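You operate a simulated robot arm through the tools that you are given. There is no shell and no other tool. Be economical: measure what you need, move in short steps, check, and stop when the job is done.

You run a simulated robot arm. Do the job below in one go: nothing can be reset, and whatever is moved stays where it is left.

TASK
Put things in order on the trailer bed. At the end: the beige fleece pad stands on top of the orange fork sleeve; the brown wax dabber stands on top of the blue foam block; the clear catch cup from the trailer bed is on the brown lunch box; the red wheel pin is on the green route plate; whatever was shut is shut again. Leave all else as you found it, and nothing knocked over. Set down upright: catch cup.

The check looks at the end state, three seconds after you hand in, the way a careful person would. Anything else that was tipped, shoved, dropped, spilled or broken makes it a failure.

THE ROBOT
A 7-joint arm with a two-finger parallel gripper, fixed in place. Base frame: the origin is at the foot of the arm, x ahead of it, y to its left, z up; the work surface is at about z = 0. Readings come in mm, rad, newtons and seconds.
With the tool pointing down near the work surface it reaches from about 220 to 580 mm from the base axis. Its first joint turns from -1.152 to 1.152 rad. Payload 2.5 kg.
The TCP is the grasp point between the finger pads, 23 mm short of the fingertips. In the tool frame z runs along the fingers and y along their closing line. Largest opening 94 mm; finger width 38, thickness 10; the body of the gripper, 54 by 96 mm, starts 39 mm behind the TCP.
Orientation is that of the tool frame in the base frame, as [roll, pitch, yaw] about the fixed x, y, z axes, in that order (R = Rz(yaw) Ry(pitch) Rx(roll)). With the fingers straight down and closing along the base's y, the tool's x points along the base's -x, its y along +y and its z along -z.

THE INTERFACE
- The arm moves only by the tool drive_tool. Its argument "moves" is a list that holds one entry, the list of rows, each a list of 7 numbers: the gripper command, from -1 (shut) to 1 (fully open), values between in proportion, then the shift along the tool's x, y, z in units of 500 mm (1.0 is 500 mm), then the turn, a rotation vector about the tool's x, y, z in units of 90 degrees (1.0 is 90 degrees). In form: [[[gripper, x, y, z, wx, wy, wz], ...]]. A call has 1 to 20 rows; each row is the pose to reach, as a shift and turn from the pose commanded when the call began, along the tool's axes at that moment. A call with a number of a shift or a turn outside -1 to 1 is refused whole. A row lasts 0.2 s, in which the tool goes at most 50 mm and 0.15 rad; a call with a longer step from one row to the next is refused whole, and so is a gripper value outside its range. A pose out of reach is approached as far as the arm can. The call stops where the force on the tool passes 40 N (or 10 N more than at its start, if that is more) or the arm is blocked; 0.2 s more then pass. The fingers move at their own pace (about 108 mm/s each) and stop on an object; they squeeze with about 44 N. The grip force told is the motor's: it shows also when the fingers shut on nothing. Time passes only in rows, and 0.2 s behind the last, so rows that repeat a pose let the fingers close. It gives the time, the measured TCP pose, the force on the tool (base axes), the opening and the grip force at its end, in the units of the frame above (readings bear some noise), with the torque about the TCP (base axes, N m) and any sound that the robot's microphone picked up.
- Cameras (640 x 400 px; columns grow to the right, rows downward): "scene" is fixed at [136.1, -427.2, 535.9]; the picture's right is [0.50, -0.87, 0.00], its down [-0.58, -0.34, -0.74] and it looks along [0.64, 0.37, -0.67] (base axes); focal length 227 px, centre (320, 200). "wrist" rides on the gripper at [86, 16, -75] in the tool frame; the picture's right is [-0.18, 0.98, 0.00], its down [-0.58, -0.11, -0.81] and it looks along [-0.79, -0.15, 0.59] (tool axes); focal length 243 px, centre (320, 200). There is no depth. A picture from a camera that has moved, and an enlarged one, comes with that camera's place and axes in the base frame and with its lens. The place of the scene camera against the robot may be out by one fixed shift of up to 18 mm in any direction.
- camera(camera): a new picture of that camera. No time passes.
- close_up(camera, box): a new picture of the part [left, top, right, bottom] of that camera's present view, enlarged. No time passes.
- sign_off(): hands the job in; it is judged then, once.

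Work in short steps. Places have to be worked out from the pictures, the camera data and where the tool is seen: move nearer, look again, correct. Check each grasp and each placing, and mend what went wrong. You have 120 turns and 84 pictures in all, those below and enlarged ones among them. Open the gripper and draw the arm clear of the work before you hand the job in, unless the task says otherwise; then end with one line.

The tools are called after "Call:" as a command line: name --argument value ..., lists and objects as JSON in quotes. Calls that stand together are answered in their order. drive_tool: Moves the arm, as the interface text tells. Its arguments: {"type":"object","properties":{"moves":{"type":"array","items":{"type":"array","items":{"type":"array","items":{"type":"number"}}}}},"required":["moves"]} The other tools are called the same way: camera (camera) takes a picture; close_up (camera, box) takes an enlarged picture of a part of a camera's view; sign_off () hands the job in.

At the start:

```text
time: 0.0
tcp_pos: [436.1, 1.7, 343.8]
ee_rot: [-3.142, 0.0, 3.14]
wrist_force: [-0.4, 0.2, -0.1]
moment: [-0.01, -0.03, -0.01]
gripper_width: 94.2
gripper_force: 0.0
```

scene: 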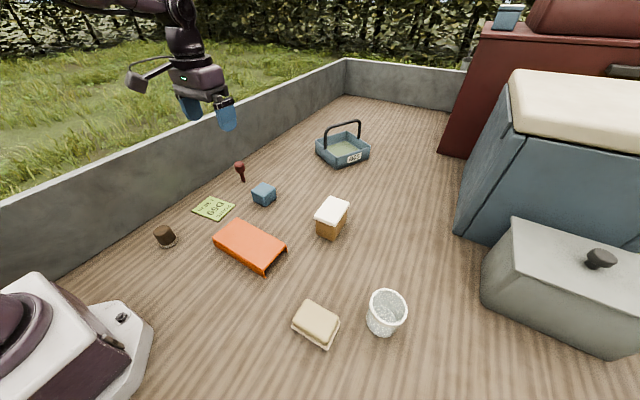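
wrist: 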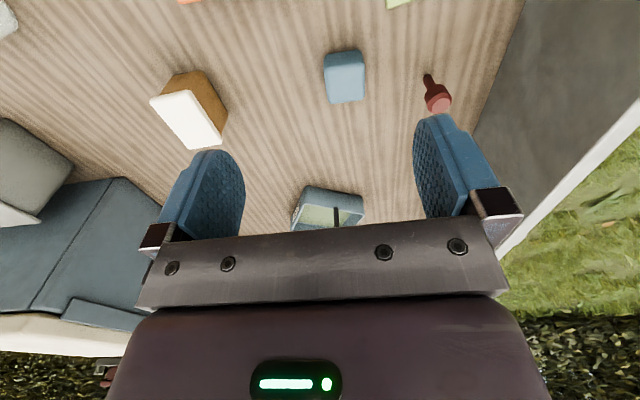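

I'll start by looking closer at the objects.

Call:
close_up --camera "scene" --box '[140, 140, 300, 280]'

Call:
close_up --camera "scene" --box '[270, 180, 430, 360]'

Call:
close_up --camera "scene" --box '[300, 100, 400, 180]'

```text
2.86 times, centred on (220, 210) of scene
camera zoom: at [136.1, -427.2, 535.9], right [0.5, -0.87, 0.0], down [-0.58, -0.34, -0.74], along [0.64, 0.37, -0.67], focal length 648 px, centre (606, 171)
```

zoom: 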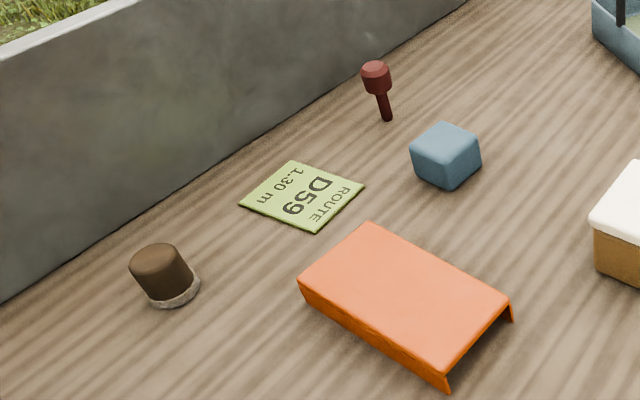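

```text
2.22 times, centred on (350, 270) of scene
camera zoom: at [136.1, -427.2, 535.9], right [0.5, -0.87, 0.0], down [-0.58, -0.34, -0.74], along [0.64, 0.37, -0.67], focal length 504 px, centre (253, 44)
```

zoom: 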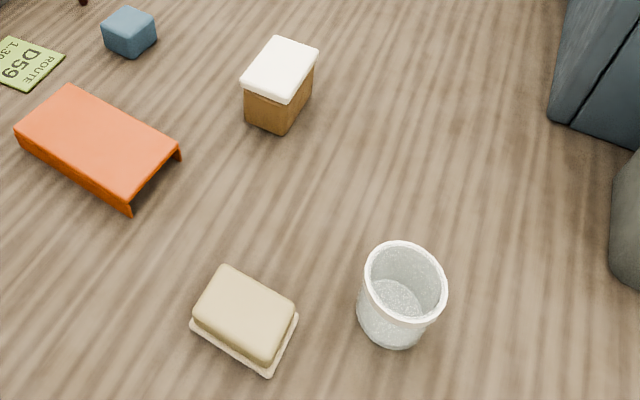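

```text
5.00 times, centred on (350, 140) of scene
camera zoom: at [136.1, -427.2, 535.9], right [0.5, -0.87, 0.0], down [-0.58, -0.34, -0.74], along [0.64, 0.37, -0.67], focal length 1135 px, centre (170, 500)
```

zoom: 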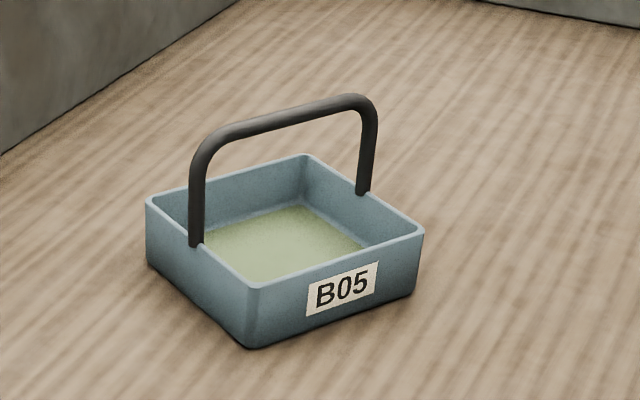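

Everything is visible. The lunch box looks shut with a lid, and I'll leave it shut. I estimate the dabber at about (267,162), so I hover over it and look.

Call:
drive_tool --moves '[[[1, 0.0483, 0.0457, 0.05, 0, 0, 0], [1, 0.0966, 0.0914, 0.1, 0, 0, 0], [1, 0.1449, 0.1371, 0.15, 0, 0, 0], [1, 0.193, 0.183, 0.2, 0, 0, 0], [1, 0.2415, 0.2285, 0.25, 0, 0, 0], [1, 0.29, 0.274, 0.3, 0, 0, 0], [1, 0.338, 0.32, 0.35, 0, 0, 0], [1, 0.338, 0.32, 0.36, 0, 0, 0]]]'

Call:
camera --camera "wrist"

Call:
camera --camera "scene"

```text
time: 1.8
tcp_pos: [269.3, 164.2, 163.3]
ee_rot: [3.141, 0.0, 3.14]
wrist_force: [0.7, 0.7, -0.7]
moment: [0.03, 0.01, 0.0]
gripper_width: 94.0
gripper_force: 0.1
```

```text
78 pictures are left
camera wrist: at [184.1, 179.3, 238.5], right [0.18, 0.98, 0.0], down [0.58, -0.11, 0.81], along [0.79, -0.15, -0.59], focal length 243 px, centre (320, 200)
```

wrist: 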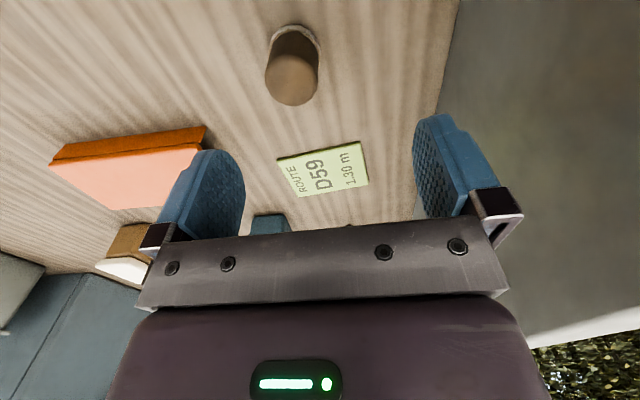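

```text
77 pictures are left
```

scene: 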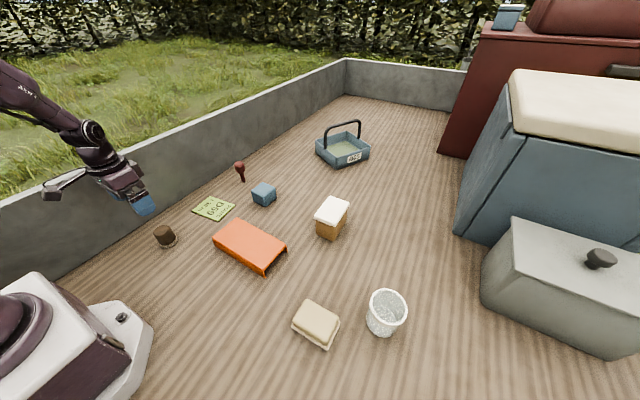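

The dabber base is near (265,142), so scene-camera positions seem to read about +18–20 mm too far in y. I centre over it, go lower, and look again.

Call:
drive_tool --moves '[[[1, 0.004, -0.022, 0.06, 0, 0, 0], [1, 0.008, -0.044, 0.12, 0, 0, 0], [1, 0.008, -0.044, 0.12, 0, 0, 0]]]'

Call:
camera --camera "wrist"

```text
time: 2.6
tcp_pos: [264.8, 143.0, 103.2]
ee_rot: [3.141, 0.001, 3.141]
wrist_force: [0.8, 0.3, 0.1]
moment: [0.01, -0.01, 0.01]
gripper_width: 94.0
gripper_force: 0.0
```

```text
76 pictures are left
camera wrist: at [179.3, 157.9, 178.3], right [0.18, 0.98, 0.0], down [0.58, -0.11, 0.81], along [0.79, -0.15, -0.59], focal length 243 px, centre (320, 200)
```

wrist: 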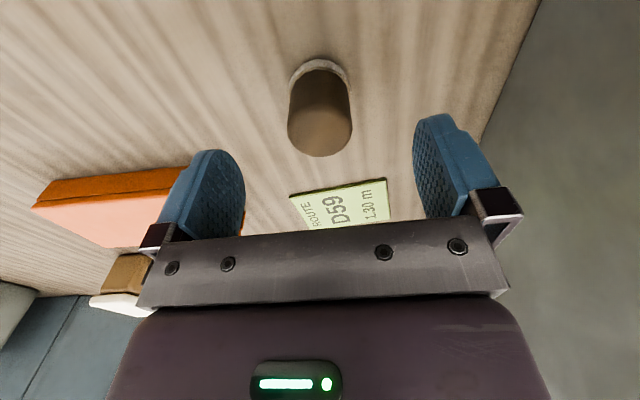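

The dabber is about 52 mm tall with its axis at (271,141). I go down to z≈33 and grip.

Call:
drive_tool --moves '[[[1, -0.0126, -0.004, 0.0, 0, 0, 0], [1, -0.0126, -0.004, 0.07, 0, 0, 0], [1, -0.0126, -0.004, 0.14, 0, 0, 0], [1, -0.0126, -0.004, 0.14, 0, 0, 0], [-1, -0.0126, -0.004, 0.14, 0, 0, 0], [-1, -0.0126, -0.004, 0.14, 0, 0, 0], [-1, -0.0126, -0.004, 0.14, 0, 0, 0]]]'

```text
time: 4.2
tcp_pos: [270.7, 140.3, 34.0]
ee_rot: [3.141, 0.001, -3.14]
wrist_force: [0.6, -0.1, 0.4]
moment: [-0.04, 0.0, 0.01]
gripper_width: 44.0
gripper_force: 44.1
```

Dabber gripped. I lift it and move to a viewing spot short of the blue block, which is near (560,18).

Call:
drive_tool --moves '[[[-1, 0, 0, -0.04, 0, 0, 0], [-1, 0, 0, -0.12, 0, 0, 0], [-1, 0, 0, -0.2, 0, 0, 0], [-1, 0, 0, -0.28, 0, 0, 0], [-1, 0, 0, -0.34, 0, 0, 0], [-1, -0.07, -0.04, -0.34, 0, 0, 0], [-1, -0.14, -0.08, -0.34, 0, 0, 0], [-1, -0.21, -0.12, -0.34, 0, 0, 0], [-1, -0.28, -0.16, -0.34, 0, 0, 0], [-1, -0.35, -0.2, -0.34, 0, 0, 0], [-1, -0.42, -0.244, -0.34, 0, 0, 0], [-1, -0.42, -0.244, -0.34, 0, 0, 0]]]'

Call:
camera --camera "wrist"

```text
time: 6.8
tcp_pos: [481.1, 16.4, 202.1]
ee_rot: [3.14, 0.0, 3.141]
wrist_force: [-0.9, -0.2, 0.2]
moment: [0.02, 0.0, 0.03]
gripper_width: 44.3
gripper_force: 44.4
```

```text
75 pictures are left
camera wrist: at [395.9, 31.3, 276.9], right [0.18, 0.98, 0.0], down [0.58, -0.11, 0.81], along [0.79, -0.15, -0.59], focal length 243 px, centre (320, 200)
```

wrist: 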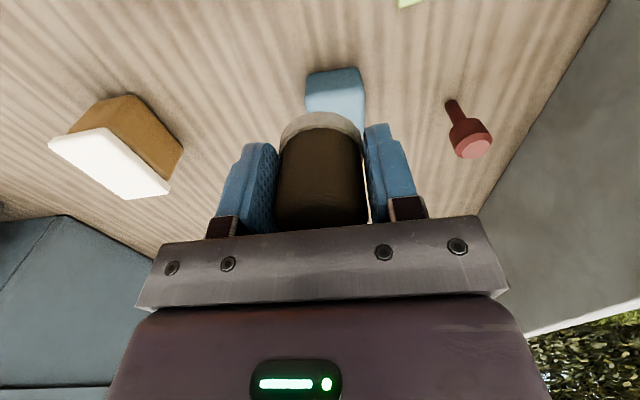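

Close-up for the block edges.

Call:
close_up --camera "wrist" --box '[280, 40, 400, 140]'

```text
4.00 times, centred on (340, 90) of wrist
camera zoom: at [395.9, 31.3, 276.9], right [0.18, 0.98, 0.0], down [0.58, -0.11, 0.81], along [0.79, -0.15, -0.59], focal length 970 px, centre (240, 640)
```

zoom: 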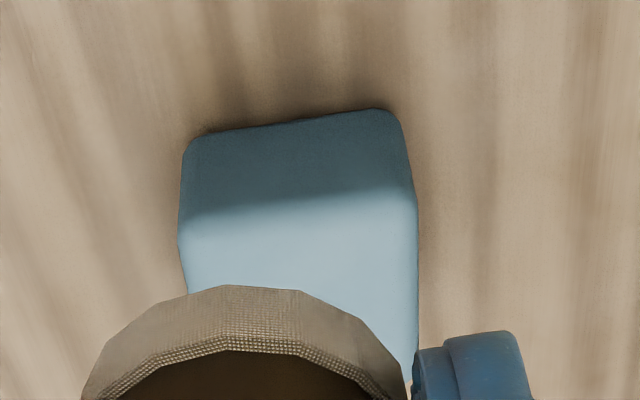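

Block: near face at x≈529, about 58 mm wide and 41 mm tall, centre about (558,21). I move above it and down to z≈87, leaving a 12 mm gap.

Call:
drive_tool --moves '[[[-1, -0.08, 0.004, 0, 0, 0, 0], [-1, -0.154, 0.008, 0, 0, 0, 0], [-1, -0.154, 0.008, 0.08, 0, 0, 0], [-1, -0.154, 0.008, 0.16, 0, 0, 0], [-1, -0.154, 0.008, 0.22, 0, 0, 0], [-1, -0.154, 0.008, 0.23, 0, 0, 0], [-1, -0.154, 0.008, 0.23, 0, 0, 0]]]'

Call:
close_up --camera "scene" --box '[190, 120, 350, 240]'

Call:
camera --camera "wrist"

```text
time: 8.4
tcp_pos: [560.3, 19.3, 87.7]
ee_rot: [3.141, 0.0, -3.141]
wrist_force: [0.6, -0.4, -0.1]
moment: [0.0, 0.04, 0.02]
gripper_width: 44.1
gripper_force: 44.2
```

```text
3.33 times, centred on (270, 180) of scene
camera zoom: at [136.1, -427.2, 535.9], right [0.5, -0.87, 0.0], down [-0.58, -0.34, -0.74], along [0.64, 0.37, -0.67], focal length 757 px, centre (487, 267)
```

zoom: 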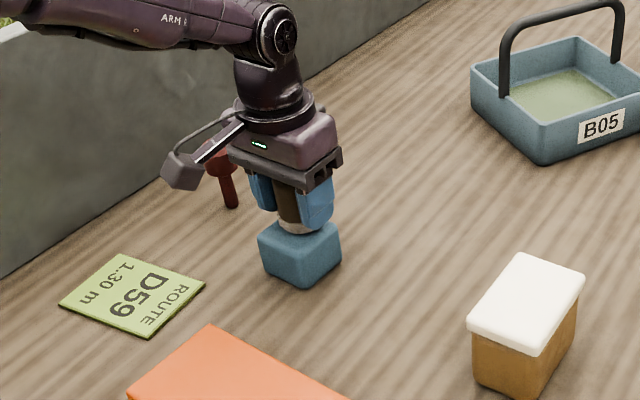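

```text
72 pictures are left
camera wrist: at [475.0, 35.1, 163.5], right [0.18, 0.98, 0.0], down [0.58, -0.11, 0.81], along [0.79, -0.15, -0.59], focal length 243 px, centre (320, 200)
```

wrist: 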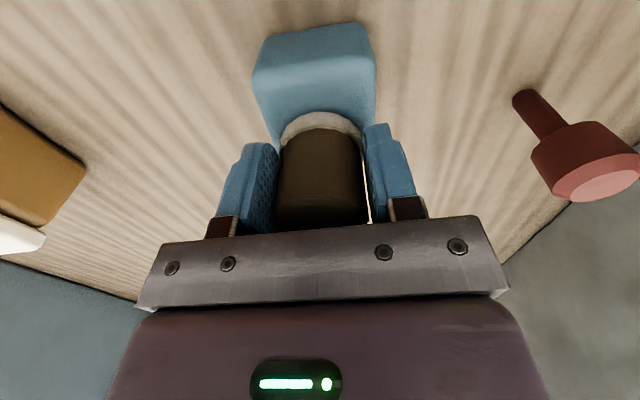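

Well centred. I lower in small steps until contact.

Call:
drive_tool --moves '[[[-1, 0, 0, 0.008, 0, 0, 0], [-1, 0, 0, 0.016, 0, 0, 0], [-1, 0, 0, 0.02, 0, 0, 0], [-1, 0, 0, 0.022, 0, 0, 0], [-1, 0, 0, 0.022, 0, 0, 0]]]'

Call:
close_up --camera "scene" --box '[230, 140, 310, 210]'

```text
time: 9.3
tcp_pos: [559.8, 19.9, 86.0]
ee_rot: [3.141, 0.01, -3.141]
wrist_force: [-4.7, -0.6, 8.5]
moment: [-0.04, 0.24, -0.03]
gripper_width: 44.2
gripper_force: 43.5
stopped in row 4: the force on the tool passed its limit at 42 N (the readings are from after the stop); the commanded pose is now the measured one
```

```text
5.71 times, centred on (270, 175) of scene
camera zoom: at [136.0, -427.2, 535.9], right [0.5, -0.87, 0.0], down [-0.58, -0.34, -0.74], along [0.64, 0.37, -0.67], focal length 1297 px, centre (606, 343)
```

zoom: 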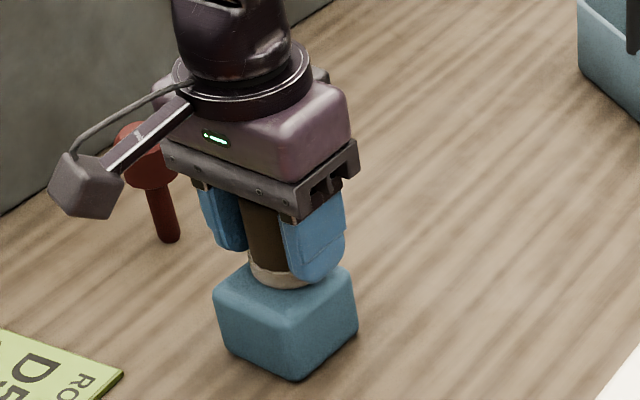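

Contact came at z≈86, higher than I expected. I check whether the dabber sits on the block and is centred.

Call:
close_up --camera "wrist" --box '[220, 0, 420, 140]'

Call:
close_up --camera "scene" --box '[248, 170, 288, 210]'

```text
2.86 times, centred on (320, 70) of wrist
camera zoom: at [474.9, 35.3, 159.7], right [0.18, 0.98, 0.0], down [0.57, -0.11, 0.81], along [0.8, -0.15, -0.58], focal length 693 px, centre (320, 571)
```

zoom: 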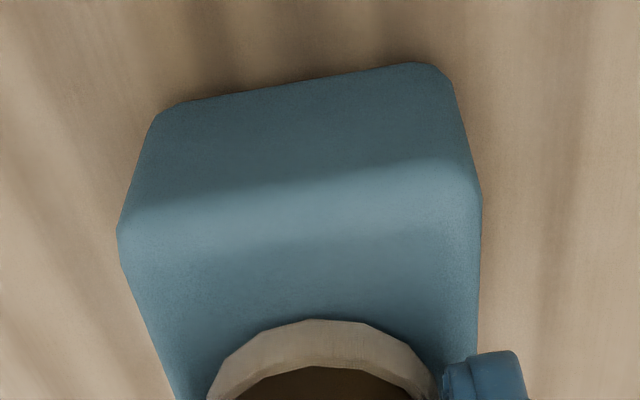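

```text
10.00 times, centred on (268, 190) of scene
camera zoom: at [136.0, -427.2, 535.9], right [0.5, -0.87, 0.0], down [-0.58, -0.34, -0.74], along [0.64, 0.37, -0.67], focal length 2270 px, centre (840, 300)
```

zoom: 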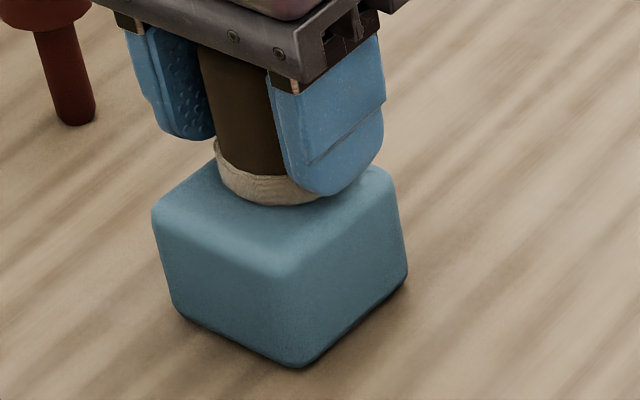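

The dabber is on the block but sits about 12 mm too far from the base. I lift, shift it back in x, and lower gently.

Call:
drive_tool --moves '[[[-1, 0, 0, -0.02, 0, -0.0064, 0], [-1, 0, 0, -0.03, 0, -0.0064, 0], [-1, 0.024, -0.004, -0.03, 0, -0.0064, 0], [-1, 0.024, -0.004, -0.02, 0, -0.0064, 0], [-1, 0.024, -0.004, -0.01, 0, -0.0064, 0], [-1, 0.024, -0.004, -0.004, 0, -0.0064, 0], [-1, 0.024, -0.004, -0.004, 0, -0.0064, 0]]]'

Call:
close_up --camera "scene" --box '[248, 170, 288, 210]'

```text
time: 10.9
tcp_pos: [548.9, 17.7, 86.4]
ee_rot: [3.141, 0.019, -3.14]
wrist_force: [0.4, 0.0, -0.2]
moment: [0.02, -0.01, 0.04]
gripper_width: 44.1
gripper_force: 43.7
```

```text
10.00 times, centred on (268, 190) of scene
camera zoom: at [136.1, -427.2, 535.9], right [0.5, -0.87, 0.0], down [-0.58, -0.34, -0.74], along [0.64, 0.37, -0.67], focal length 2270 px, centre (840, 300)
```

zoom: 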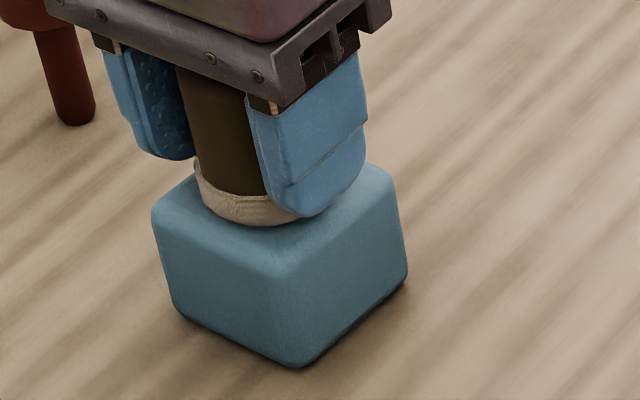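

Pitch correction had the wrong sign; I'll fix that. I check the y centring from the wrist.

Call:
drive_tool --moves '[[[-1, 0, 0, -0.006, 0, 0.012, 0], [-1, 0, 0, -0.006, 0, 0.012, 0]]]'

Call:
close_up --camera "wrist" --box '[220, 0, 420, 140]'

```text
time: 11.5
tcp_pos: [547.3, 17.0, 89.5]
ee_rot: [-3.141, 0.002, 3.141]
wrist_force: [-1.2, -0.3, 0.2]
moment: [-0.02, -0.01, 0.01]
gripper_width: 44.2
gripper_force: 44.5
```

```text
2.86 times, centred on (320, 70) of wrist
camera zoom: at [463.0, 32.9, 164.5], right [0.18, 0.98, 0.0], down [0.58, -0.11, 0.81], along [0.79, -0.15, -0.59], focal length 693 px, centre (320, 571)
```

zoom: 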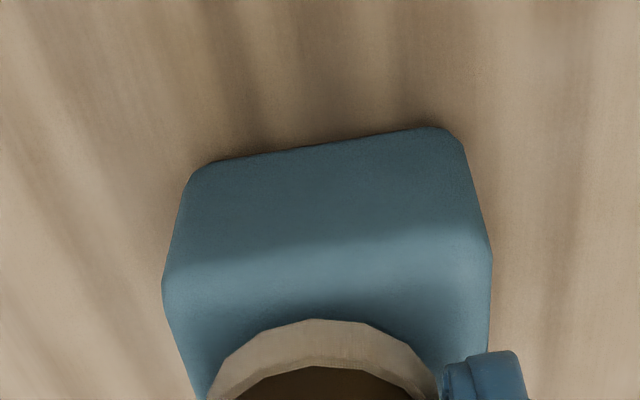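

Both views suggest it's still a few mm too far in x. I shift −6 mm in x and −2 mm in y, lower to contact, and then inspect.

Call:
drive_tool --moves '[[[-1, 0.012, -0.004, 0, 0, 0, 0], [-1, 0.012, -0.004, 0.004, 0, 0, 0], [-1, 0.012, -0.004, 0.008, 0, 0, 0], [-1, 0.012, -0.004, 0.008, 0, 0, 0]]]'

Call:
camera --camera "wrist"

Call:
close_up --camera "scene" --box '[248, 170, 288, 210]'

```text
time: 12.5
tcp_pos: [541.9, 14.9, 84.4]
ee_rot: [-3.141, 0.001, -3.139]
wrist_force: [-1.7, 0.1, 2.3]
moment: [-0.04, -0.01, -0.02]
gripper_width: 44.2
gripper_force: 44.1
```

```text
66 pictures are left
camera wrist: at [456.9, 30.5, 160.5], right [0.18, 0.98, 0.0], down [0.58, -0.11, 0.81], along [0.79, -0.15, -0.59], focal length 243 px, centre (320, 200)
```

wrist: 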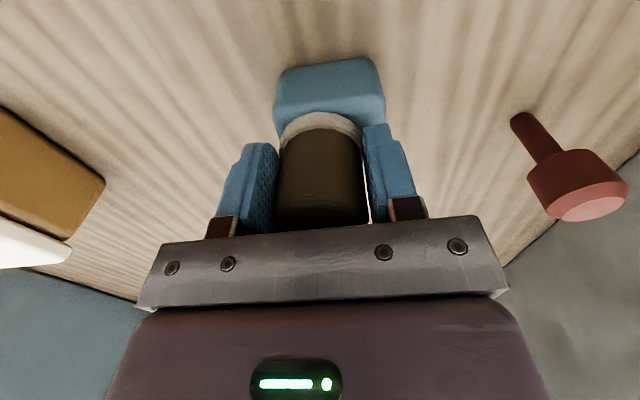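

```text
10.00 times, centred on (268, 190) of scene
camera zoom: at [136.0, -427.2, 535.9], right [0.5, -0.87, 0.0], down [-0.58, -0.34, -0.74], along [0.64, 0.37, -0.67], focal length 2270 px, centre (840, 300)
```

zoom: 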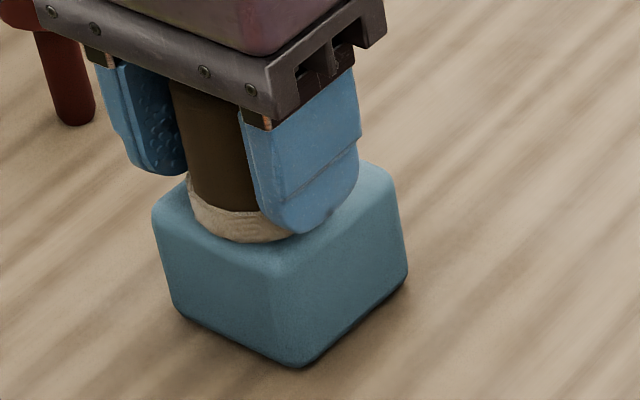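

It's seated with light contact and about centred. I release and rise.

Call:
drive_tool --moves '[[[-0.9, 0, 0, 0.002, 0, 0, 0], [0.3, 0, 0, 0.002, 0, 0, 0], [0.6, 0, 0, 0.002, 0, 0, 0], [0.6, 0, 0, -0.02, 0, 0, 0], [0.6, 0, 0, -0.08, 0, 0, 0], [0.6, 0, 0, -0.16, 0, 0, 0], [0.6, 0, 0, -0.24, 0, 0, 0], [0.6, 0, 0, -0.24, 0, 0, 0]]]'

Call:
camera --camera "wrist"

Call:
close_up --camera "scene" --box '[228, 150, 298, 210]'

```text
time: 14.3
tcp_pos: [541.9, 18.0, 202.6]
ee_rot: [3.141, 0.001, 3.141]
wrist_force: [0.1, 0.3, -0.4]
moment: [-0.02, -0.03, 0.02]
gripper_width: 75.4
gripper_force: 0.1
```

```text
64 pictures are left
camera wrist: at [456.8, 33.4, 277.6], right [0.18, 0.98, 0.0], down [0.58, -0.11, 0.81], along [0.79, -0.15, -0.59], focal length 243 px, centre (320, 200)
```

wrist: 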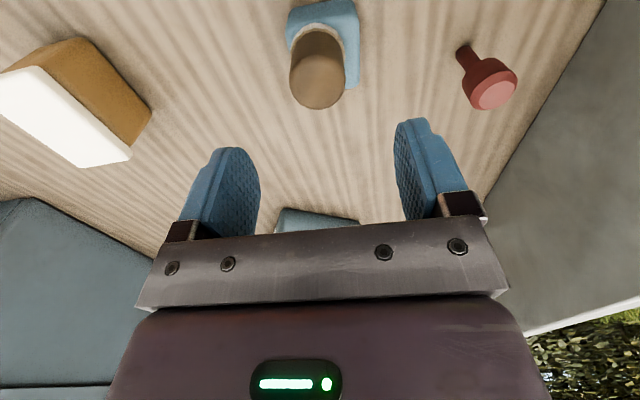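

```text
6.67 times, centred on (263, 180) of scene
camera zoom: at [136.1, -427.2, 535.9], right [0.5, -0.87, 0.0], down [-0.58, -0.34, -0.74], along [0.64, 0.37, -0.67], focal length 1513 px, centre (700, 333)
```

zoom: 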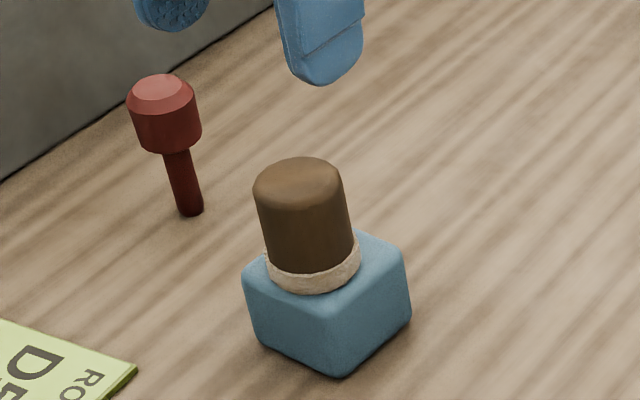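

The dabber stands on the block. Next is the red pin at about (592,157), around 85 mm tall. I hover over it to test reach.

Call:
drive_tool --moves '[[[1, -0.02, 0.06, 0, 0, 0, 0], [1, -0.04, 0.14, 0, 0, 0, 0], [1, -0.06, 0.21, 0, 0, 0, 0], [1, -0.1, 0.278, 0.03, 0, 0, 0], [1, -0.1, 0.278, 0.08, 0, 0, 0], [1, -0.1, 0.278, 0.08, 0, 0, 0]]]'

Call:
camera --camera "wrist"

```text
time: 15.7
tcp_pos: [579.9, 152.6, 166.3]
ee_rot: [-3.138, -0.001, 3.141]
wrist_force: [-0.5, -0.1, 0.4]
moment: [-0.01, -0.01, -0.02]
gripper_width: 94.0
gripper_force: 0.0
out of reach, approached as far as the arm can: row 4, 5, 6
```

```text
62 pictures are left
camera wrist: at [495.3, 168.2, 242.0], right [0.18, 0.98, 0.0], down [0.58, -0.11, 0.81], along [0.79, -0.15, -0.59], focal length 243 px, centre (320, 200)
```

wrist: 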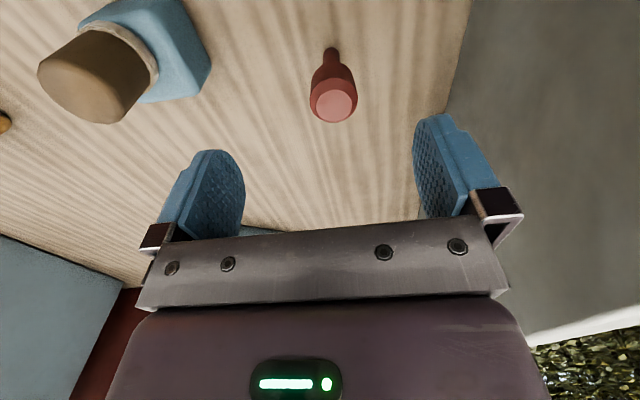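

The pin is at (594,160). Vertical reach stops at about 600 mm, so I tilt the fingers outward by 0.35 rad and check the pose.

Call:
drive_tool --moves '[[[1, 0.02, 0, 0, 0, -0.075, 0], [1, 0.02, 0, 0, 0, -0.15, 0], [1, 0.02, 0, 0, 0, -0.223, 0], [1, 0.02, 0, 0, 0, -0.223, 0]]]'

```text
time: 16.7
tcp_pos: [633.5, 173.7, 168.0]
ee_rot: [-3.141, 0.35, 3.141]
wrist_force: [1.7, 0.3, -0.4]
moment: [0.02, -0.04, -0.02]
gripper_width: 94.1
gripper_force: 0.2
out of reach, approached as far as the arm can: row 1, 2, 3, 4
```

Odd: the tool went outward to x=633. I make a small inward move to see how the commanded pose now behaves.

Call:
drive_tool --moves '[[[1, 0.028, 0, -0.01, 0, 0, 0], [1, 0.056, 0, -0.02, 0, 0, 0], [1, 0.056, 0, -0.02, 0, 0, 0]]]'

```text
time: 17.5
tcp_pos: [632.2, 180.3, 169.2]
ee_rot: [3.14, 0.35, -3.141]
wrist_force: [-0.4, 0.4, 0.0]
moment: [0.01, -0.03, -0.02]
gripper_width: 93.9
gripper_force: 0.1
out of reach, approached as far as the arm can: row 1, 2, 3
```

Call:
camera --camera "scene"

```text
61 pictures are left
```

scene: 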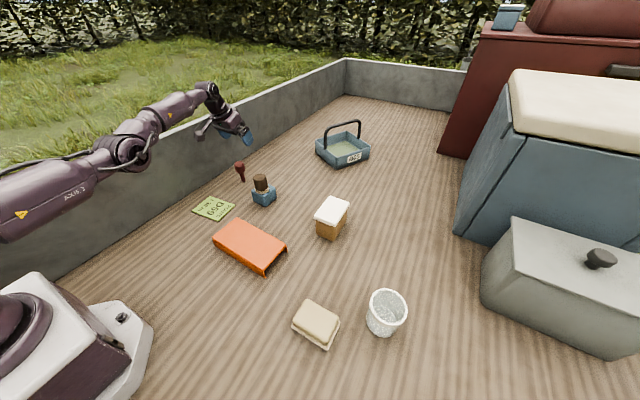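

The arm is almost straight. I pull back about 110 mm toward the base at constant height.

Call:
drive_tool --moves '[[[1, 0.07, 0, -0.025, 0, 0, 0], [1, 0.14, 0, -0.05, 0, 0, 0], [1, 0.207, 0, -0.075, 0, 0, 0], [1, 0.207, 0, -0.075, 0, 0, 0], [1, 0.207, 0, -0.075, 0, 0, 0]]]'

```text
time: 18.7
tcp_pos: [623.1, 206.4, 169.8]
ee_rot: [3.14, 0.351, -3.141]
wrist_force: [0.0, 0.7, 0.2]
moment: [0.02, -0.01, -0.01]
gripper_width: 94.1
gripper_force: 0.0
out of reach, approached as far as the arm can: row 1, 2, 3, 4, 5
```

The commanded pose is about (442,157), but the straight elbow seems locked; only the direction follows. I command upward and back to vertical, to a pose well inside reach, to unlock it.

Call:
drive_tool --moves '[[[1, -0.026, 0, -0.072, 0, 0.04, 0], [1, -0.052, 0, -0.144, 0, 0.08, 0], [1, -0.078, 0, -0.215, 0, 0.12, 0], [1, -0.104, 0, -0.286, 0, 0.16, 0], [1, -0.13, 0, -0.357, 0, 0.2, 0], [1, -0.13, 0, -0.357, 0, 0.223, 0], [1, -0.13, 0, -0.357, 0, 0.223, 0], [1, -0.13, 0, -0.357, 0, 0.223, 0]]]'

```text
time: 20.5
tcp_pos: [542.9, 182.4, 332.2]
ee_rot: [3.141, 0.002, -3.142]
wrist_force: [0.8, -0.6, -0.2]
moment: [-0.02, -0.01, -0.04]
gripper_width: 93.9
gripper_force: 0.0
out of reach, approached as far as the arm can: row 1, 2, 3, 4, 5, 6, 7, 8
```

Still not following fully. I take another step, inward and upward, with holding rows.

Call:
drive_tool --moves '[[[1, 0.08, -0.04, 0, 0, 0, 0], [1, 0.14, -0.1, 0, 0, 0, 0], [1, 0.14, -0.18, 0, 0, 0, 0], [1, 0.14, -0.25, 0, 0, 0, 0], [1, 0.14, -0.25, 0, 0, 0, 0], [1, 0.14, -0.25, 0, 0, 0, 0], [1, 0.14, -0.25, 0, 0, 0, 0], [1, 0.14, -0.25, 0, 0, 0, 0]]]'

Call:
camera --camera "scene"

```text
time: 22.3
tcp_pos: [554.0, 81.2, 361.0]
ee_rot: [-3.142, 0.001, -3.141]
wrist_force: [-0.1, 0.0, -0.5]
moment: [-0.02, 0.01, 0.02]
gripper_width: 93.9
gripper_force: 0.0
out of reach, approached as far as the arm can: row 1, 2, 3, 4, 5, 6, 7, 8
```

```text
60 pictures are left
```

scene: 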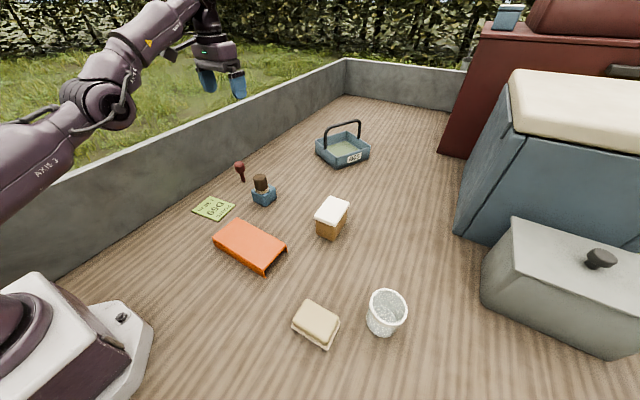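

The elbow is straight after those upward moves. Moving downward should flex it, so I command down 150 mm at the same xy target.

Call:
drive_tool --moves '[[[1, 0, 0, 0.08, 0, 0, 0], [1, 0, 0, 0.16, 0, 0, 0], [1, 0, 0, 0.24, 0, 0, 0], [1, 0, 0, 0.3, 0, 0, 0], [1, 0, 0, 0.3, 0, 0, 0], [1, 0, 0, 0.3, 0, 0, 0]]]'

```text
time: 23.7
tcp_pos: [593.4, 76.3, 214.0]
ee_rot: [-3.141, -0.001, 3.141]
wrist_force: [0.7, 0.3, -0.2]
moment: [0.03, -0.01, 0.01]
gripper_width: 93.9
gripper_force: 0.1
out of reach, approached as far as the arm can: row 1, 2, 3, 4, 5, 6
```

Still straight. I'll break the singularity by tilting the fingers toward the base, which forces the wrist and elbow to bend, while rising a bit.

Call:
drive_tool --moves '[[[1, 0, 0, -0.02, 0, 0.09, 0], [1, 0, 0, -0.04, 0, 0.18, 0], [1, 0, 0, -0.06, 0, 0.27, 0], [1, 0, 0, -0.08, 0, 0.36, 0], [1, 0, 0, -0.1, 0, 0.45, 0], [1, 0, 0, -0.12, 0, 0.54, 0], [1, 0, 0, -0.12, 0, 0.6, 0], [1, 0, 0, -0.12, 0, 0.6, 0]]]'

Call:
camera --camera "scene"

```text
time: 25.5
tcp_pos: [420.0, 89.3, 249.6]
ee_rot: [3.087, -0.843, -3.136]
wrist_force: [0.4, 0.1, 0.2]
moment: [0.01, 0.05, 0.04]
gripper_width: 93.9
gripper_force: 0.1
out of reach, approached as far as the arm can: row 1, 2, 3, 4, 5, 6, 7, 8
```

```text
59 pictures are left
```

scene: 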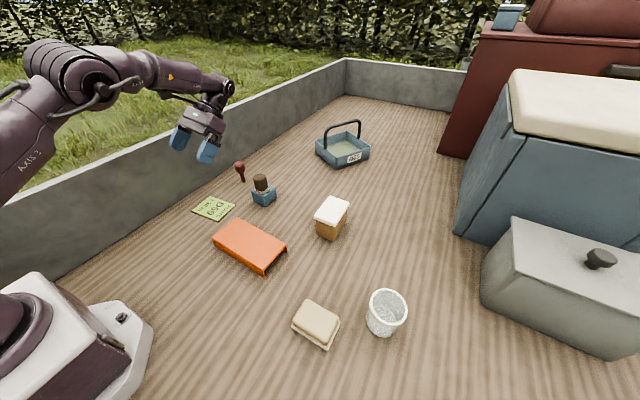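

The elbow is bent again. I return the tool to vertical.

Call:
drive_tool --moves '[[[1, 0, 0, 0, 0, -0.05, 0], [1, 0, 0, 0, 0, -0.14, 0], [1, 0, 0, 0, 0, -0.23, 0], [1, 0, 0, 0, 0, -0.32, 0], [1, 0, 0, 0, 0, -0.41, 0], [1, 0, 0, 0, 0, -0.5, 0], [1, 0, 0, 0, 0, -0.58, 0], [1, 0, 0, 0, 0, -0.6, 0], [1, 0, 0, 0, 0, -0.6, 0]]]'

```text
time: 27.5
tcp_pos: [411.5, 87.0, 248.3]
ee_rot: [3.103, 0.1, 3.103]
wrist_force: [-1.5, 0.1, 0.3]
moment: [0.01, 0.02, -0.01]
gripper_width: 93.9
gripper_force: 0.1
```

Unlocked; commanded and measured poses now agree. I correct the leftover rotation.

Call:
drive_tool --moves '[[[1, 0, 0, 0, 0.0246, 0.0637, -0.0246], [1, 0, 0, 0, 0.0246, 0.0637, -0.0246]]]'

```text
time: 28.1
tcp_pos: [412.1, 89.0, 248.1]
ee_rot: [-3.138, 0.0, -3.139]
wrist_force: [0.4, 0.4, 0.8]
moment: [-0.02, 0.0, 0.0]
gripper_width: 94.0
gripper_force: 0.1
```

Aligned. Now I tilt 0.4 rad outward first, then extend to a hover over the pin at (594,160,150).

Call:
drive_tool --moves '[[[1, 0, 0, 0, 0, -0.085, 0], [1, 0, 0, 0, 0, -0.17, 0], [1, 0, 0, 0, 0, -0.255, 0], [1, -0.07, 0.028, 0.04, 0, -0.255, 0], [1, -0.14, 0.056, 0.08, 0, -0.255, 0], [1, -0.21, 0.084, 0.12, 0, -0.255, 0], [1, -0.28, 0.112, 0.16, 0, -0.255, 0], [1, -0.34, 0.142, 0.17, 0, -0.255, 0], [1, -0.364, 0.142, 0.17, 0, -0.255, 0], [1, -0.364, 0.142, 0.17, 0, -0.255, 0]]]'

Call:
camera --camera "wrist"

```text
time: 30.3
tcp_pos: [593.7, 158.0, 162.6]
ee_rot: [-3.139, 0.397, -3.138]
wrist_force: [0.1, -0.1, -1.4]
moment: [0.01, 0.0, -0.01]
gripper_width: 93.9
gripper_force: 0.1
```

```text
58 pictures are left
camera wrist: at [486.5, 173.6, 198.3], right [0.17, 0.98, 0.07], down [0.22, -0.11, 0.97], along [0.96, -0.15, -0.24], focal length 243 px, centre (320, 200)
```

wrist: 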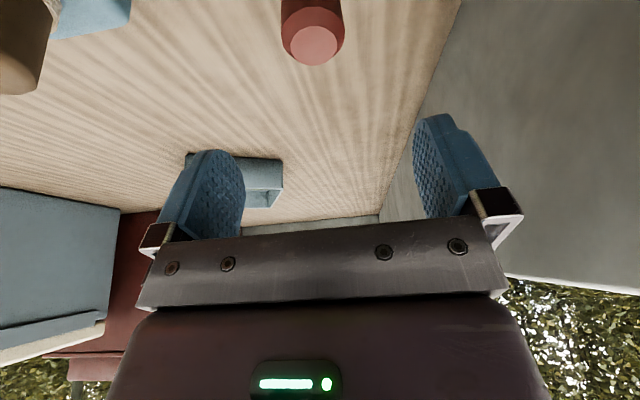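

Pin head is centred at (592,160). I descend straight down in tilted axes to z≈66.

Call:
drive_tool --moves '[[[1, 0.02, 0.004, 0.047, 0, 0, 0], [1, 0.04, 0.004, 0.094, 0, 0, 0], [1, 0.06, 0.004, 0.141, 0, 0, 0], [1, 0.0756, 0.004, 0.1787, 0, 0, 0], [1, 0.0756, 0.004, 0.1787, 0, 0, 0]]]'

Call:
close_up --camera "scene" --box '[200, 130, 300, 210]'

```text
time: 31.5
tcp_pos: [593.1, 161.4, 64.0]
ee_rot: [-3.139, 0.401, -3.138]
wrist_force: [-0.6, -0.3, 1.0]
moment: [0.03, 0.01, 0.01]
gripper_width: 94.2
gripper_force: 0.1
```

```text
5.00 times, centred on (250, 170) of scene
camera zoom: at [136.1, -427.2, 535.9], right [0.5, -0.87, 0.0], down [-0.58, -0.34, -0.74], along [0.64, 0.37, -0.67], focal length 1135 px, centre (670, 350)
```

zoom: 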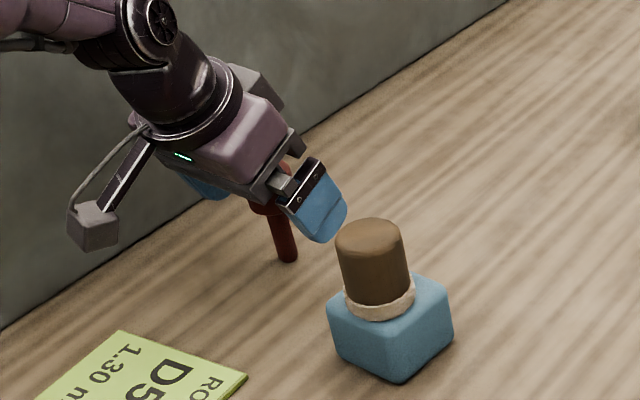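

Positioned around the head. I close the gripper.

Call:
drive_tool --moves '[[[-1, 0, 0, 0, 0, 0, 0], [-1, 0, 0, 0, 0, 0, 0], [-1, 0, 0, 0, 0, 0, 0], [-1, 0, 0, 0, 0, 0, 0]]]'

Call:
close_up --camera "scene" --box '[200, 130, 300, 210]'

```text
time: 32.5
tcp_pos: [591.7, 161.9, 63.2]
ee_rot: [-3.139, 0.402, -3.141]
wrist_force: [0.6, 0.3, 0.5]
moment: [-0.01, -0.02, 0.01]
gripper_width: 35.2
gripper_force: 44.0
```

```text
5.00 times, centred on (250, 170) of scene
camera zoom: at [136.1, -427.2, 535.9], right [0.5, -0.87, 0.0], down [-0.58, -0.34, -0.74], along [0.64, 0.37, -0.67], focal length 1135 px, centre (670, 350)
```

zoom: 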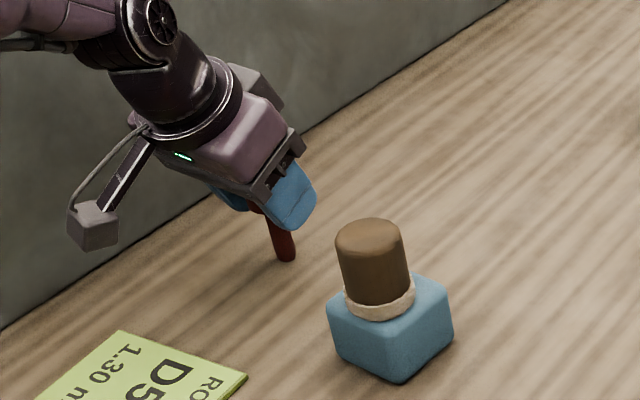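

The pin is gripped. I lift and pull back to where the camera can see the green plate.

Call:
drive_tool --moves '[[[-1, -0.01, 0, -0.02, 0, 0, 0], [-1, -0.0365, 0, -0.086, 0, 0, 0], [-1, -0.0545, 0, -0.129, 0, 0, 0], [-1, 0.0175, -0.007, -0.1656, 0, 0, 0], [-1, 0.0895, -0.014, -0.202, 0, 0, 0], [-1, 0.1615, -0.021, -0.239, 0, 0, 0], [-1, 0.2335, -0.028, -0.2754, 0, 0, 0], [-1, 0.3055, -0.035, -0.312, 0, 0, 0], [-1, 0.378, -0.044, -0.3485, 0, 0, 0], [-1, 0.378, -0.044, -0.3485, 0, 0, 0]]]'

Call:
camera --camera "wrist"

Call:
close_up --camera "scene" --box '[140, 120, 300, 240]'

```text
time: 34.7
tcp_pos: [349.7, 135.8, 153.3]
ee_rot: [-3.14, 0.401, -3.14]
wrist_force: [0.6, 0.1, 0.1]
moment: [0.0, 0.03, -0.01]
gripper_width: 35.0
gripper_force: 44.0
```

```text
55 pictures are left
camera wrist: at [241.3, 151.7, 189.8], right [0.17, 0.98, 0.07], down [0.22, -0.11, 0.97], along [0.96, -0.15, -0.23], focal length 243 px, centre (320, 200)
```

wrist: 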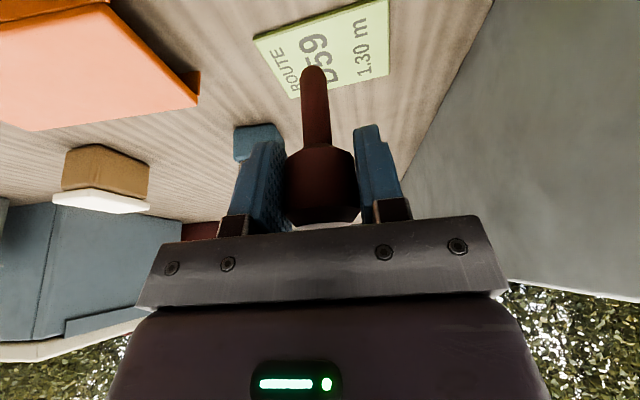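

```text
3.33 times, centred on (220, 180) of scene
camera zoom: at [136.0, -427.2, 535.9], right [0.5, -0.87, 0.0], down [-0.58, -0.34, -0.74], along [0.64, 0.37, -0.67], focal length 757 px, centre (653, 267)
```

zoom: 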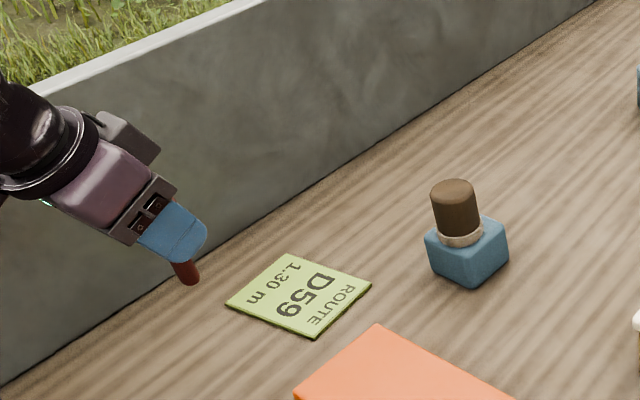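

The plate is about 90 mm square, centred near (442,140). I bring the pin over it to z≈73.

Call:
drive_tool --moves '[[[-1, -0.06, 0.004, 0.03, 0, 0, 0], [-1, -0.12, 0.008, 0.06, 0, 0, 0], [-1, -0.1575, 0.008, 0.095, 0, 0, 0], [-1, -0.13, 0.008, 0.16, 0, 0, 0], [-1, -0.1045, 0.008, 0.22, 0, 0, 0], [-1, -0.1045, 0.008, 0.22, 0, 0, 0]]]'

Call:
close_up --camera "scene" --box '[160, 140, 280, 240]'

```text
time: 36.1
tcp_pos: [443.4, 139.4, 69.4]
ee_rot: [-3.141, 0.402, -3.141]
wrist_force: [0.3, -0.6, 1.8]
moment: [-0.03, -0.02, -0.02]
gripper_width: 34.9
gripper_force: 43.7
```

```text
4.00 times, centred on (220, 190) of scene
camera zoom: at [136.0, -427.2, 535.9], right [0.5, -0.87, 0.0], down [-0.58, -0.34, -0.74], along [0.64, 0.37, -0.67], focal length 908 px, centre (720, 240)
```

zoom: 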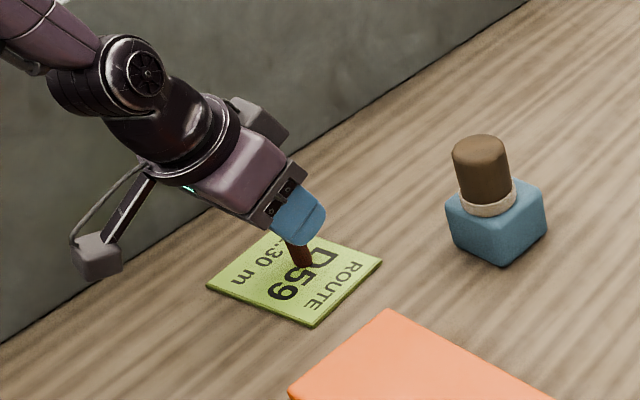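

Nearly centred and upright. I lower gently to contact (about 4 mm).

Call:
drive_tool --moves '[[[-1, 0.0016, 0, 0.0037, 0, 0, 0], [-1, 0.0024, 0, 0.0055, 0, 0, 0], [-1, 0.0024, 0, 0.0055, 0, 0, 0]]]'

Call:
close_up --camera "scene" --box '[190, 170, 250, 220]'

Call:
camera --camera "wrist"

```text
time: 36.9
tcp_pos: [442.6, 141.4, 67.8]
ee_rot: [-3.14, 0.404, -3.141]
wrist_force: [-3.0, -6.4, 22.1]
moment: [-0.35, 0.11, -0.05]
gripper_width: 35.0
gripper_force: 44.0
```

```text
8.00 times, centred on (220, 195) of scene
camera zoom: at [136.0, -427.2, 535.9], right [0.5, -0.87, 0.0], down [-0.58, -0.34, -0.74], along [0.64, 0.37, -0.67], focal length 1816 px, centre (1120, 240)
```

zoom: 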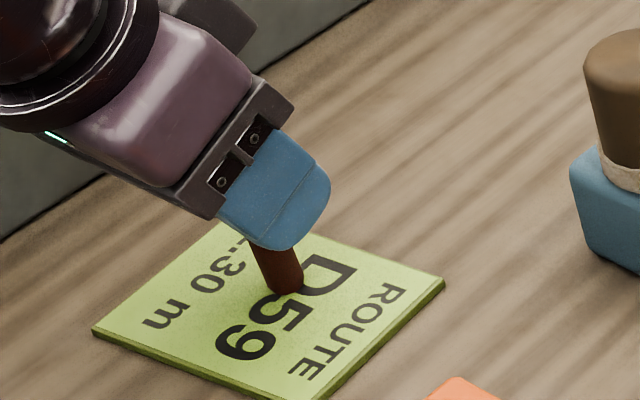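

```text
51 pictures are left
camera wrist: at [335.5, 157.3, 103.3], right [0.17, 0.98, 0.07], down [0.22, -0.11, 0.97], along [0.96, -0.15, -0.23], focal length 243 px, centre (320, 200)
```

wrist: 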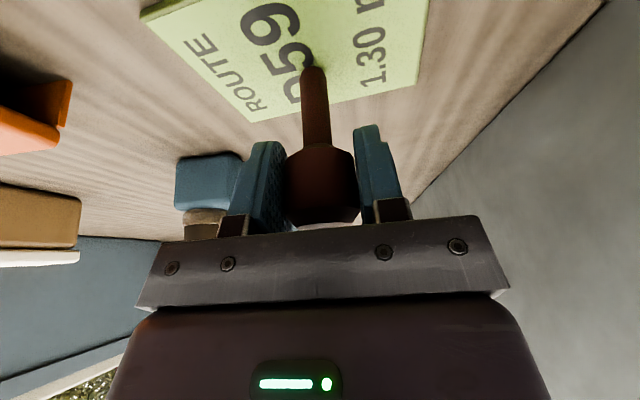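

The pin is vertical in the wrist view, touching at 22 N. I relax by 1 mm, open, and retreat along the tool axis.

Call:
drive_tool --moves '[[[-1, -0.0008, 0, -0.0022, 0, 0, 0], [-1, -0.0008, 0, -0.0022, 0, 0, 0], [-0.2, -0.0008, 0, -0.0022, 0, 0, 0], [0.4, -0.0008, 0, -0.0022, 0, 0, 0], [1, -0.0008, 0, -0.0022, 0, 0, 0], [1, -0.0008, 0, -0.0022, 0, 0, 0], [1, -0.0008, 0, -0.08, 0, 0, 0], [1, -0.0008, 0, -0.16, 0, 0, 0], [1, -0.0008, 0, -0.26, 0, 0, 0], [1, -0.0008, 0, -0.26, 0, 0, 0]]]'

Call:
close_up --camera "scene" --box '[160, 140, 280, 240]'

```text
time: 39.1
tcp_pos: [389.1, 143.9, 188.1]
ee_rot: [-3.137, 0.401, 3.141]
wrist_force: [-1.0, -0.5, -0.1]
moment: [0.01, 0.0, -0.01]
gripper_width: 94.1
gripper_force: 0.0
```

```text
4.00 times, centred on (220, 190) of scene
camera zoom: at [136.0, -427.2, 535.9], right [0.5, -0.87, 0.0], down [-0.58, -0.34, -0.74], along [0.64, 0.37, -0.67], focal length 908 px, centre (720, 240)
```

zoom: 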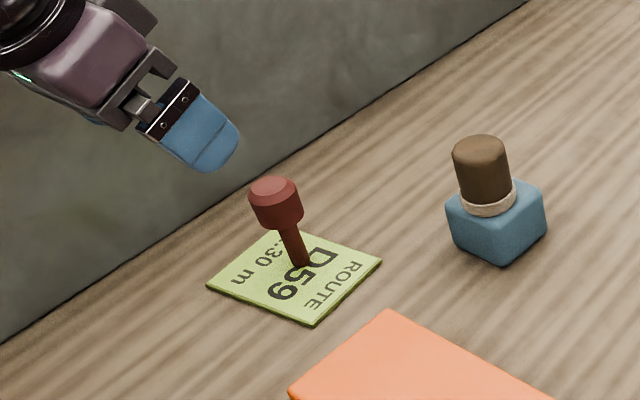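

The pin stands on the plate. Next is the pad at about (293,-348), with its 60 mm side along x and 90 mm along y. I straighten the tool and rise.

Call:
drive_tool --moves '[[[1, -0.02, 0, -0.05, 0, 0.085, 0], [1, -0.04, 0, -0.1, 0, 0.17, 0], [1, -0.05, 0, -0.12, 0, 0.255, 0], [1, -0.05, 0, -0.12, 0, 0.255, 0]]]'

```text
time: 40.1
tcp_pos: [389.8, 144.4, 254.5]
ee_rot: [-3.139, 0.001, -3.14]
wrist_force: [0.1, -0.3, 0.0]
moment: [0.0, -0.02, 0.0]
gripper_width: 93.7
gripper_force: 0.0
```

Straight. Now I swing over to the pad, turning the tool 90° so the fingers close along x.

Call:
drive_tool --moves '[[[1, 0.016, -0.082, 0, 0, 0, 0.083], [1, 0.032, -0.164, 0, 0, 0, 0.167], [1, 0.048, -0.246, 0, 0, 0, 0.25], [1, 0.064, -0.328, 0, 0, 0, 0.333], [1, 0.08, -0.41, 0.02, 0, 0, 0.417], [1, 0.096, -0.492, 0.04, 0, 0, 0.5], [1, 0.112, -0.574, 0.06, 0, 0, 0.583], [1, 0.128, -0.656, 0.08, 0, 0, 0.667], [1, 0.144, -0.738, 0.1, 0, 0, 0.75], [1, 0.16, -0.82, 0.12, 0, 0, 0.833], [1, 0.176, -0.902, 0.14, 0, 0, 0.917], [1, 0.194, -0.984, 0.148, 0, 0, 1.0], [1, 0.194, -0.984, 0.148, 0, 0, 1.0]]]'

Call:
camera --camera "wrist"

Call:
camera --camera "scene"

```text
time: 42.9
tcp_pos: [294.6, -351.8, 177.4]
ee_rot: [3.141, 0.002, 1.57]
wrist_force: [0.8, -0.2, 0.2]
moment: [-0.03, 0.01, -0.02]
gripper_width: 93.7
gripper_force: 0.1
```

```text
49 pictures are left
camera wrist: at [311.6, -265.5, 253.8], right [0.98, -0.19, 0.0], down [-0.11, -0.58, 0.81], along [-0.15, -0.79, -0.59], focal length 243 px, centre (320, 200)
```

wrist: 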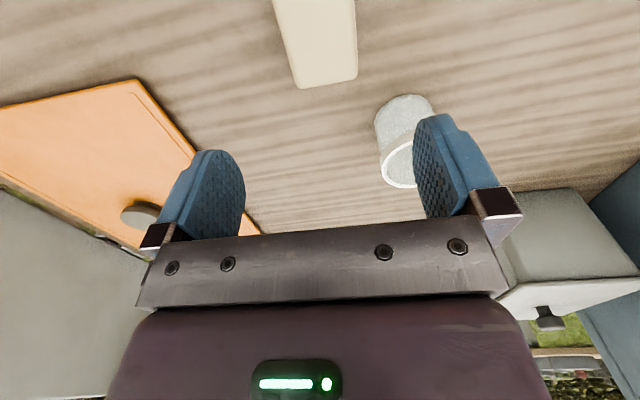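

```text
48 pictures are left
```

scene: 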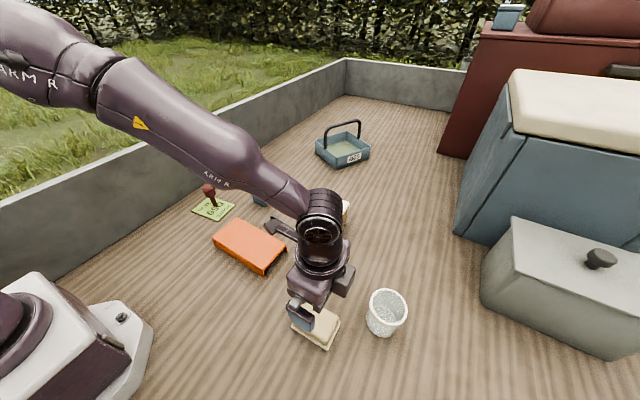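

The pad's far edge is at y≈-386 and it's centred near x=295. I back off +y to see the whole pad and nearby items.

Call:
drive_tool --moves '[[[1, 0.08, 0, 0, 0, 0, 0], [1, 0.14, 0, 0, 0, 0, 0], [1, 0.14, 0, 0, 0, 0, 0]]]'

Call:
camera --camera "wrist"

```text
time: 43.7
tcp_pos: [294.1, -279.9, 181.6]
ee_rot: [3.141, 0.002, 1.57]
wrist_force: [0.0, 0.2, 0.6]
moment: [0.05, -0.01, -0.02]
gripper_width: 94.0
gripper_force: 0.1
```

```text
47 pictures are left
camera wrist: at [311.3, -193.9, 256.3], right [0.98, -0.18, 0.0], down [-0.11, -0.58, 0.81], along [-0.15, -0.79, -0.59], focal length 243 px, centre (320, 200)
```

wrist: 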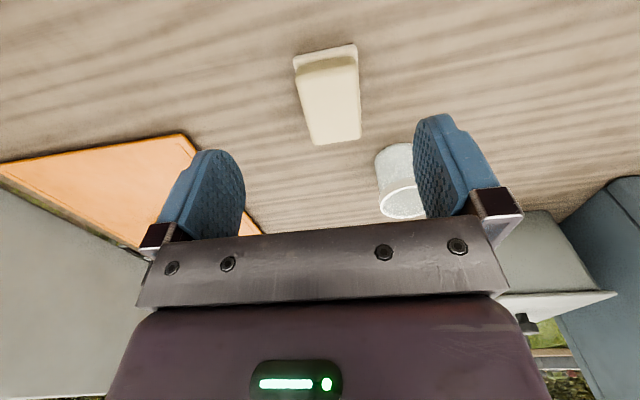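

Pad spans x 264–326 and y -299…-385, about 28 mm tall. I go above its centre (295,-342) and down to z≈29.

Call:
drive_tool --moves '[[[1, -0.07, 0.002, 0, 0, 0, 0], [1, -0.124, 0.002, 0.04, 0, 0, 0], [1, -0.124, 0.002, 0.12, 0, 0, 0], [1, -0.124, 0.002, 0.2, 0, 0, 0], [1, -0.124, 0.002, 0.26, 0, 0, 0], [1, -0.124, 0.002, 0.305, 0, 0, 0], [1, -0.124, 0.002, 0.305, 0, 0, 0]]]'

Call:
camera --camera "wrist"

```text
time: 45.3
tcp_pos: [295.4, -341.6, 26.9]
ee_rot: [3.142, 0.002, 1.571]
wrist_force: [-0.8, 0.1, 0.2]
moment: [0.02, 0.0, 0.0]
gripper_width: 94.0
gripper_force: 0.0
```

```text
46 pictures are left
camera wrist: at [311.8, -255.9, 102.6], right [0.98, -0.18, 0.0], down [-0.11, -0.58, 0.81], along [-0.15, -0.79, -0.59], focal length 243 px, centre (320, 200)
```

wrist: 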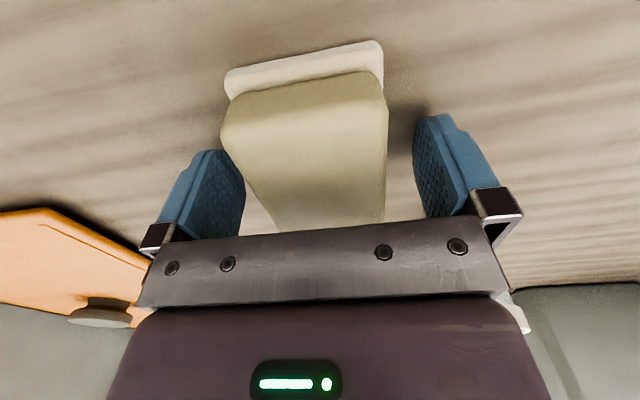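

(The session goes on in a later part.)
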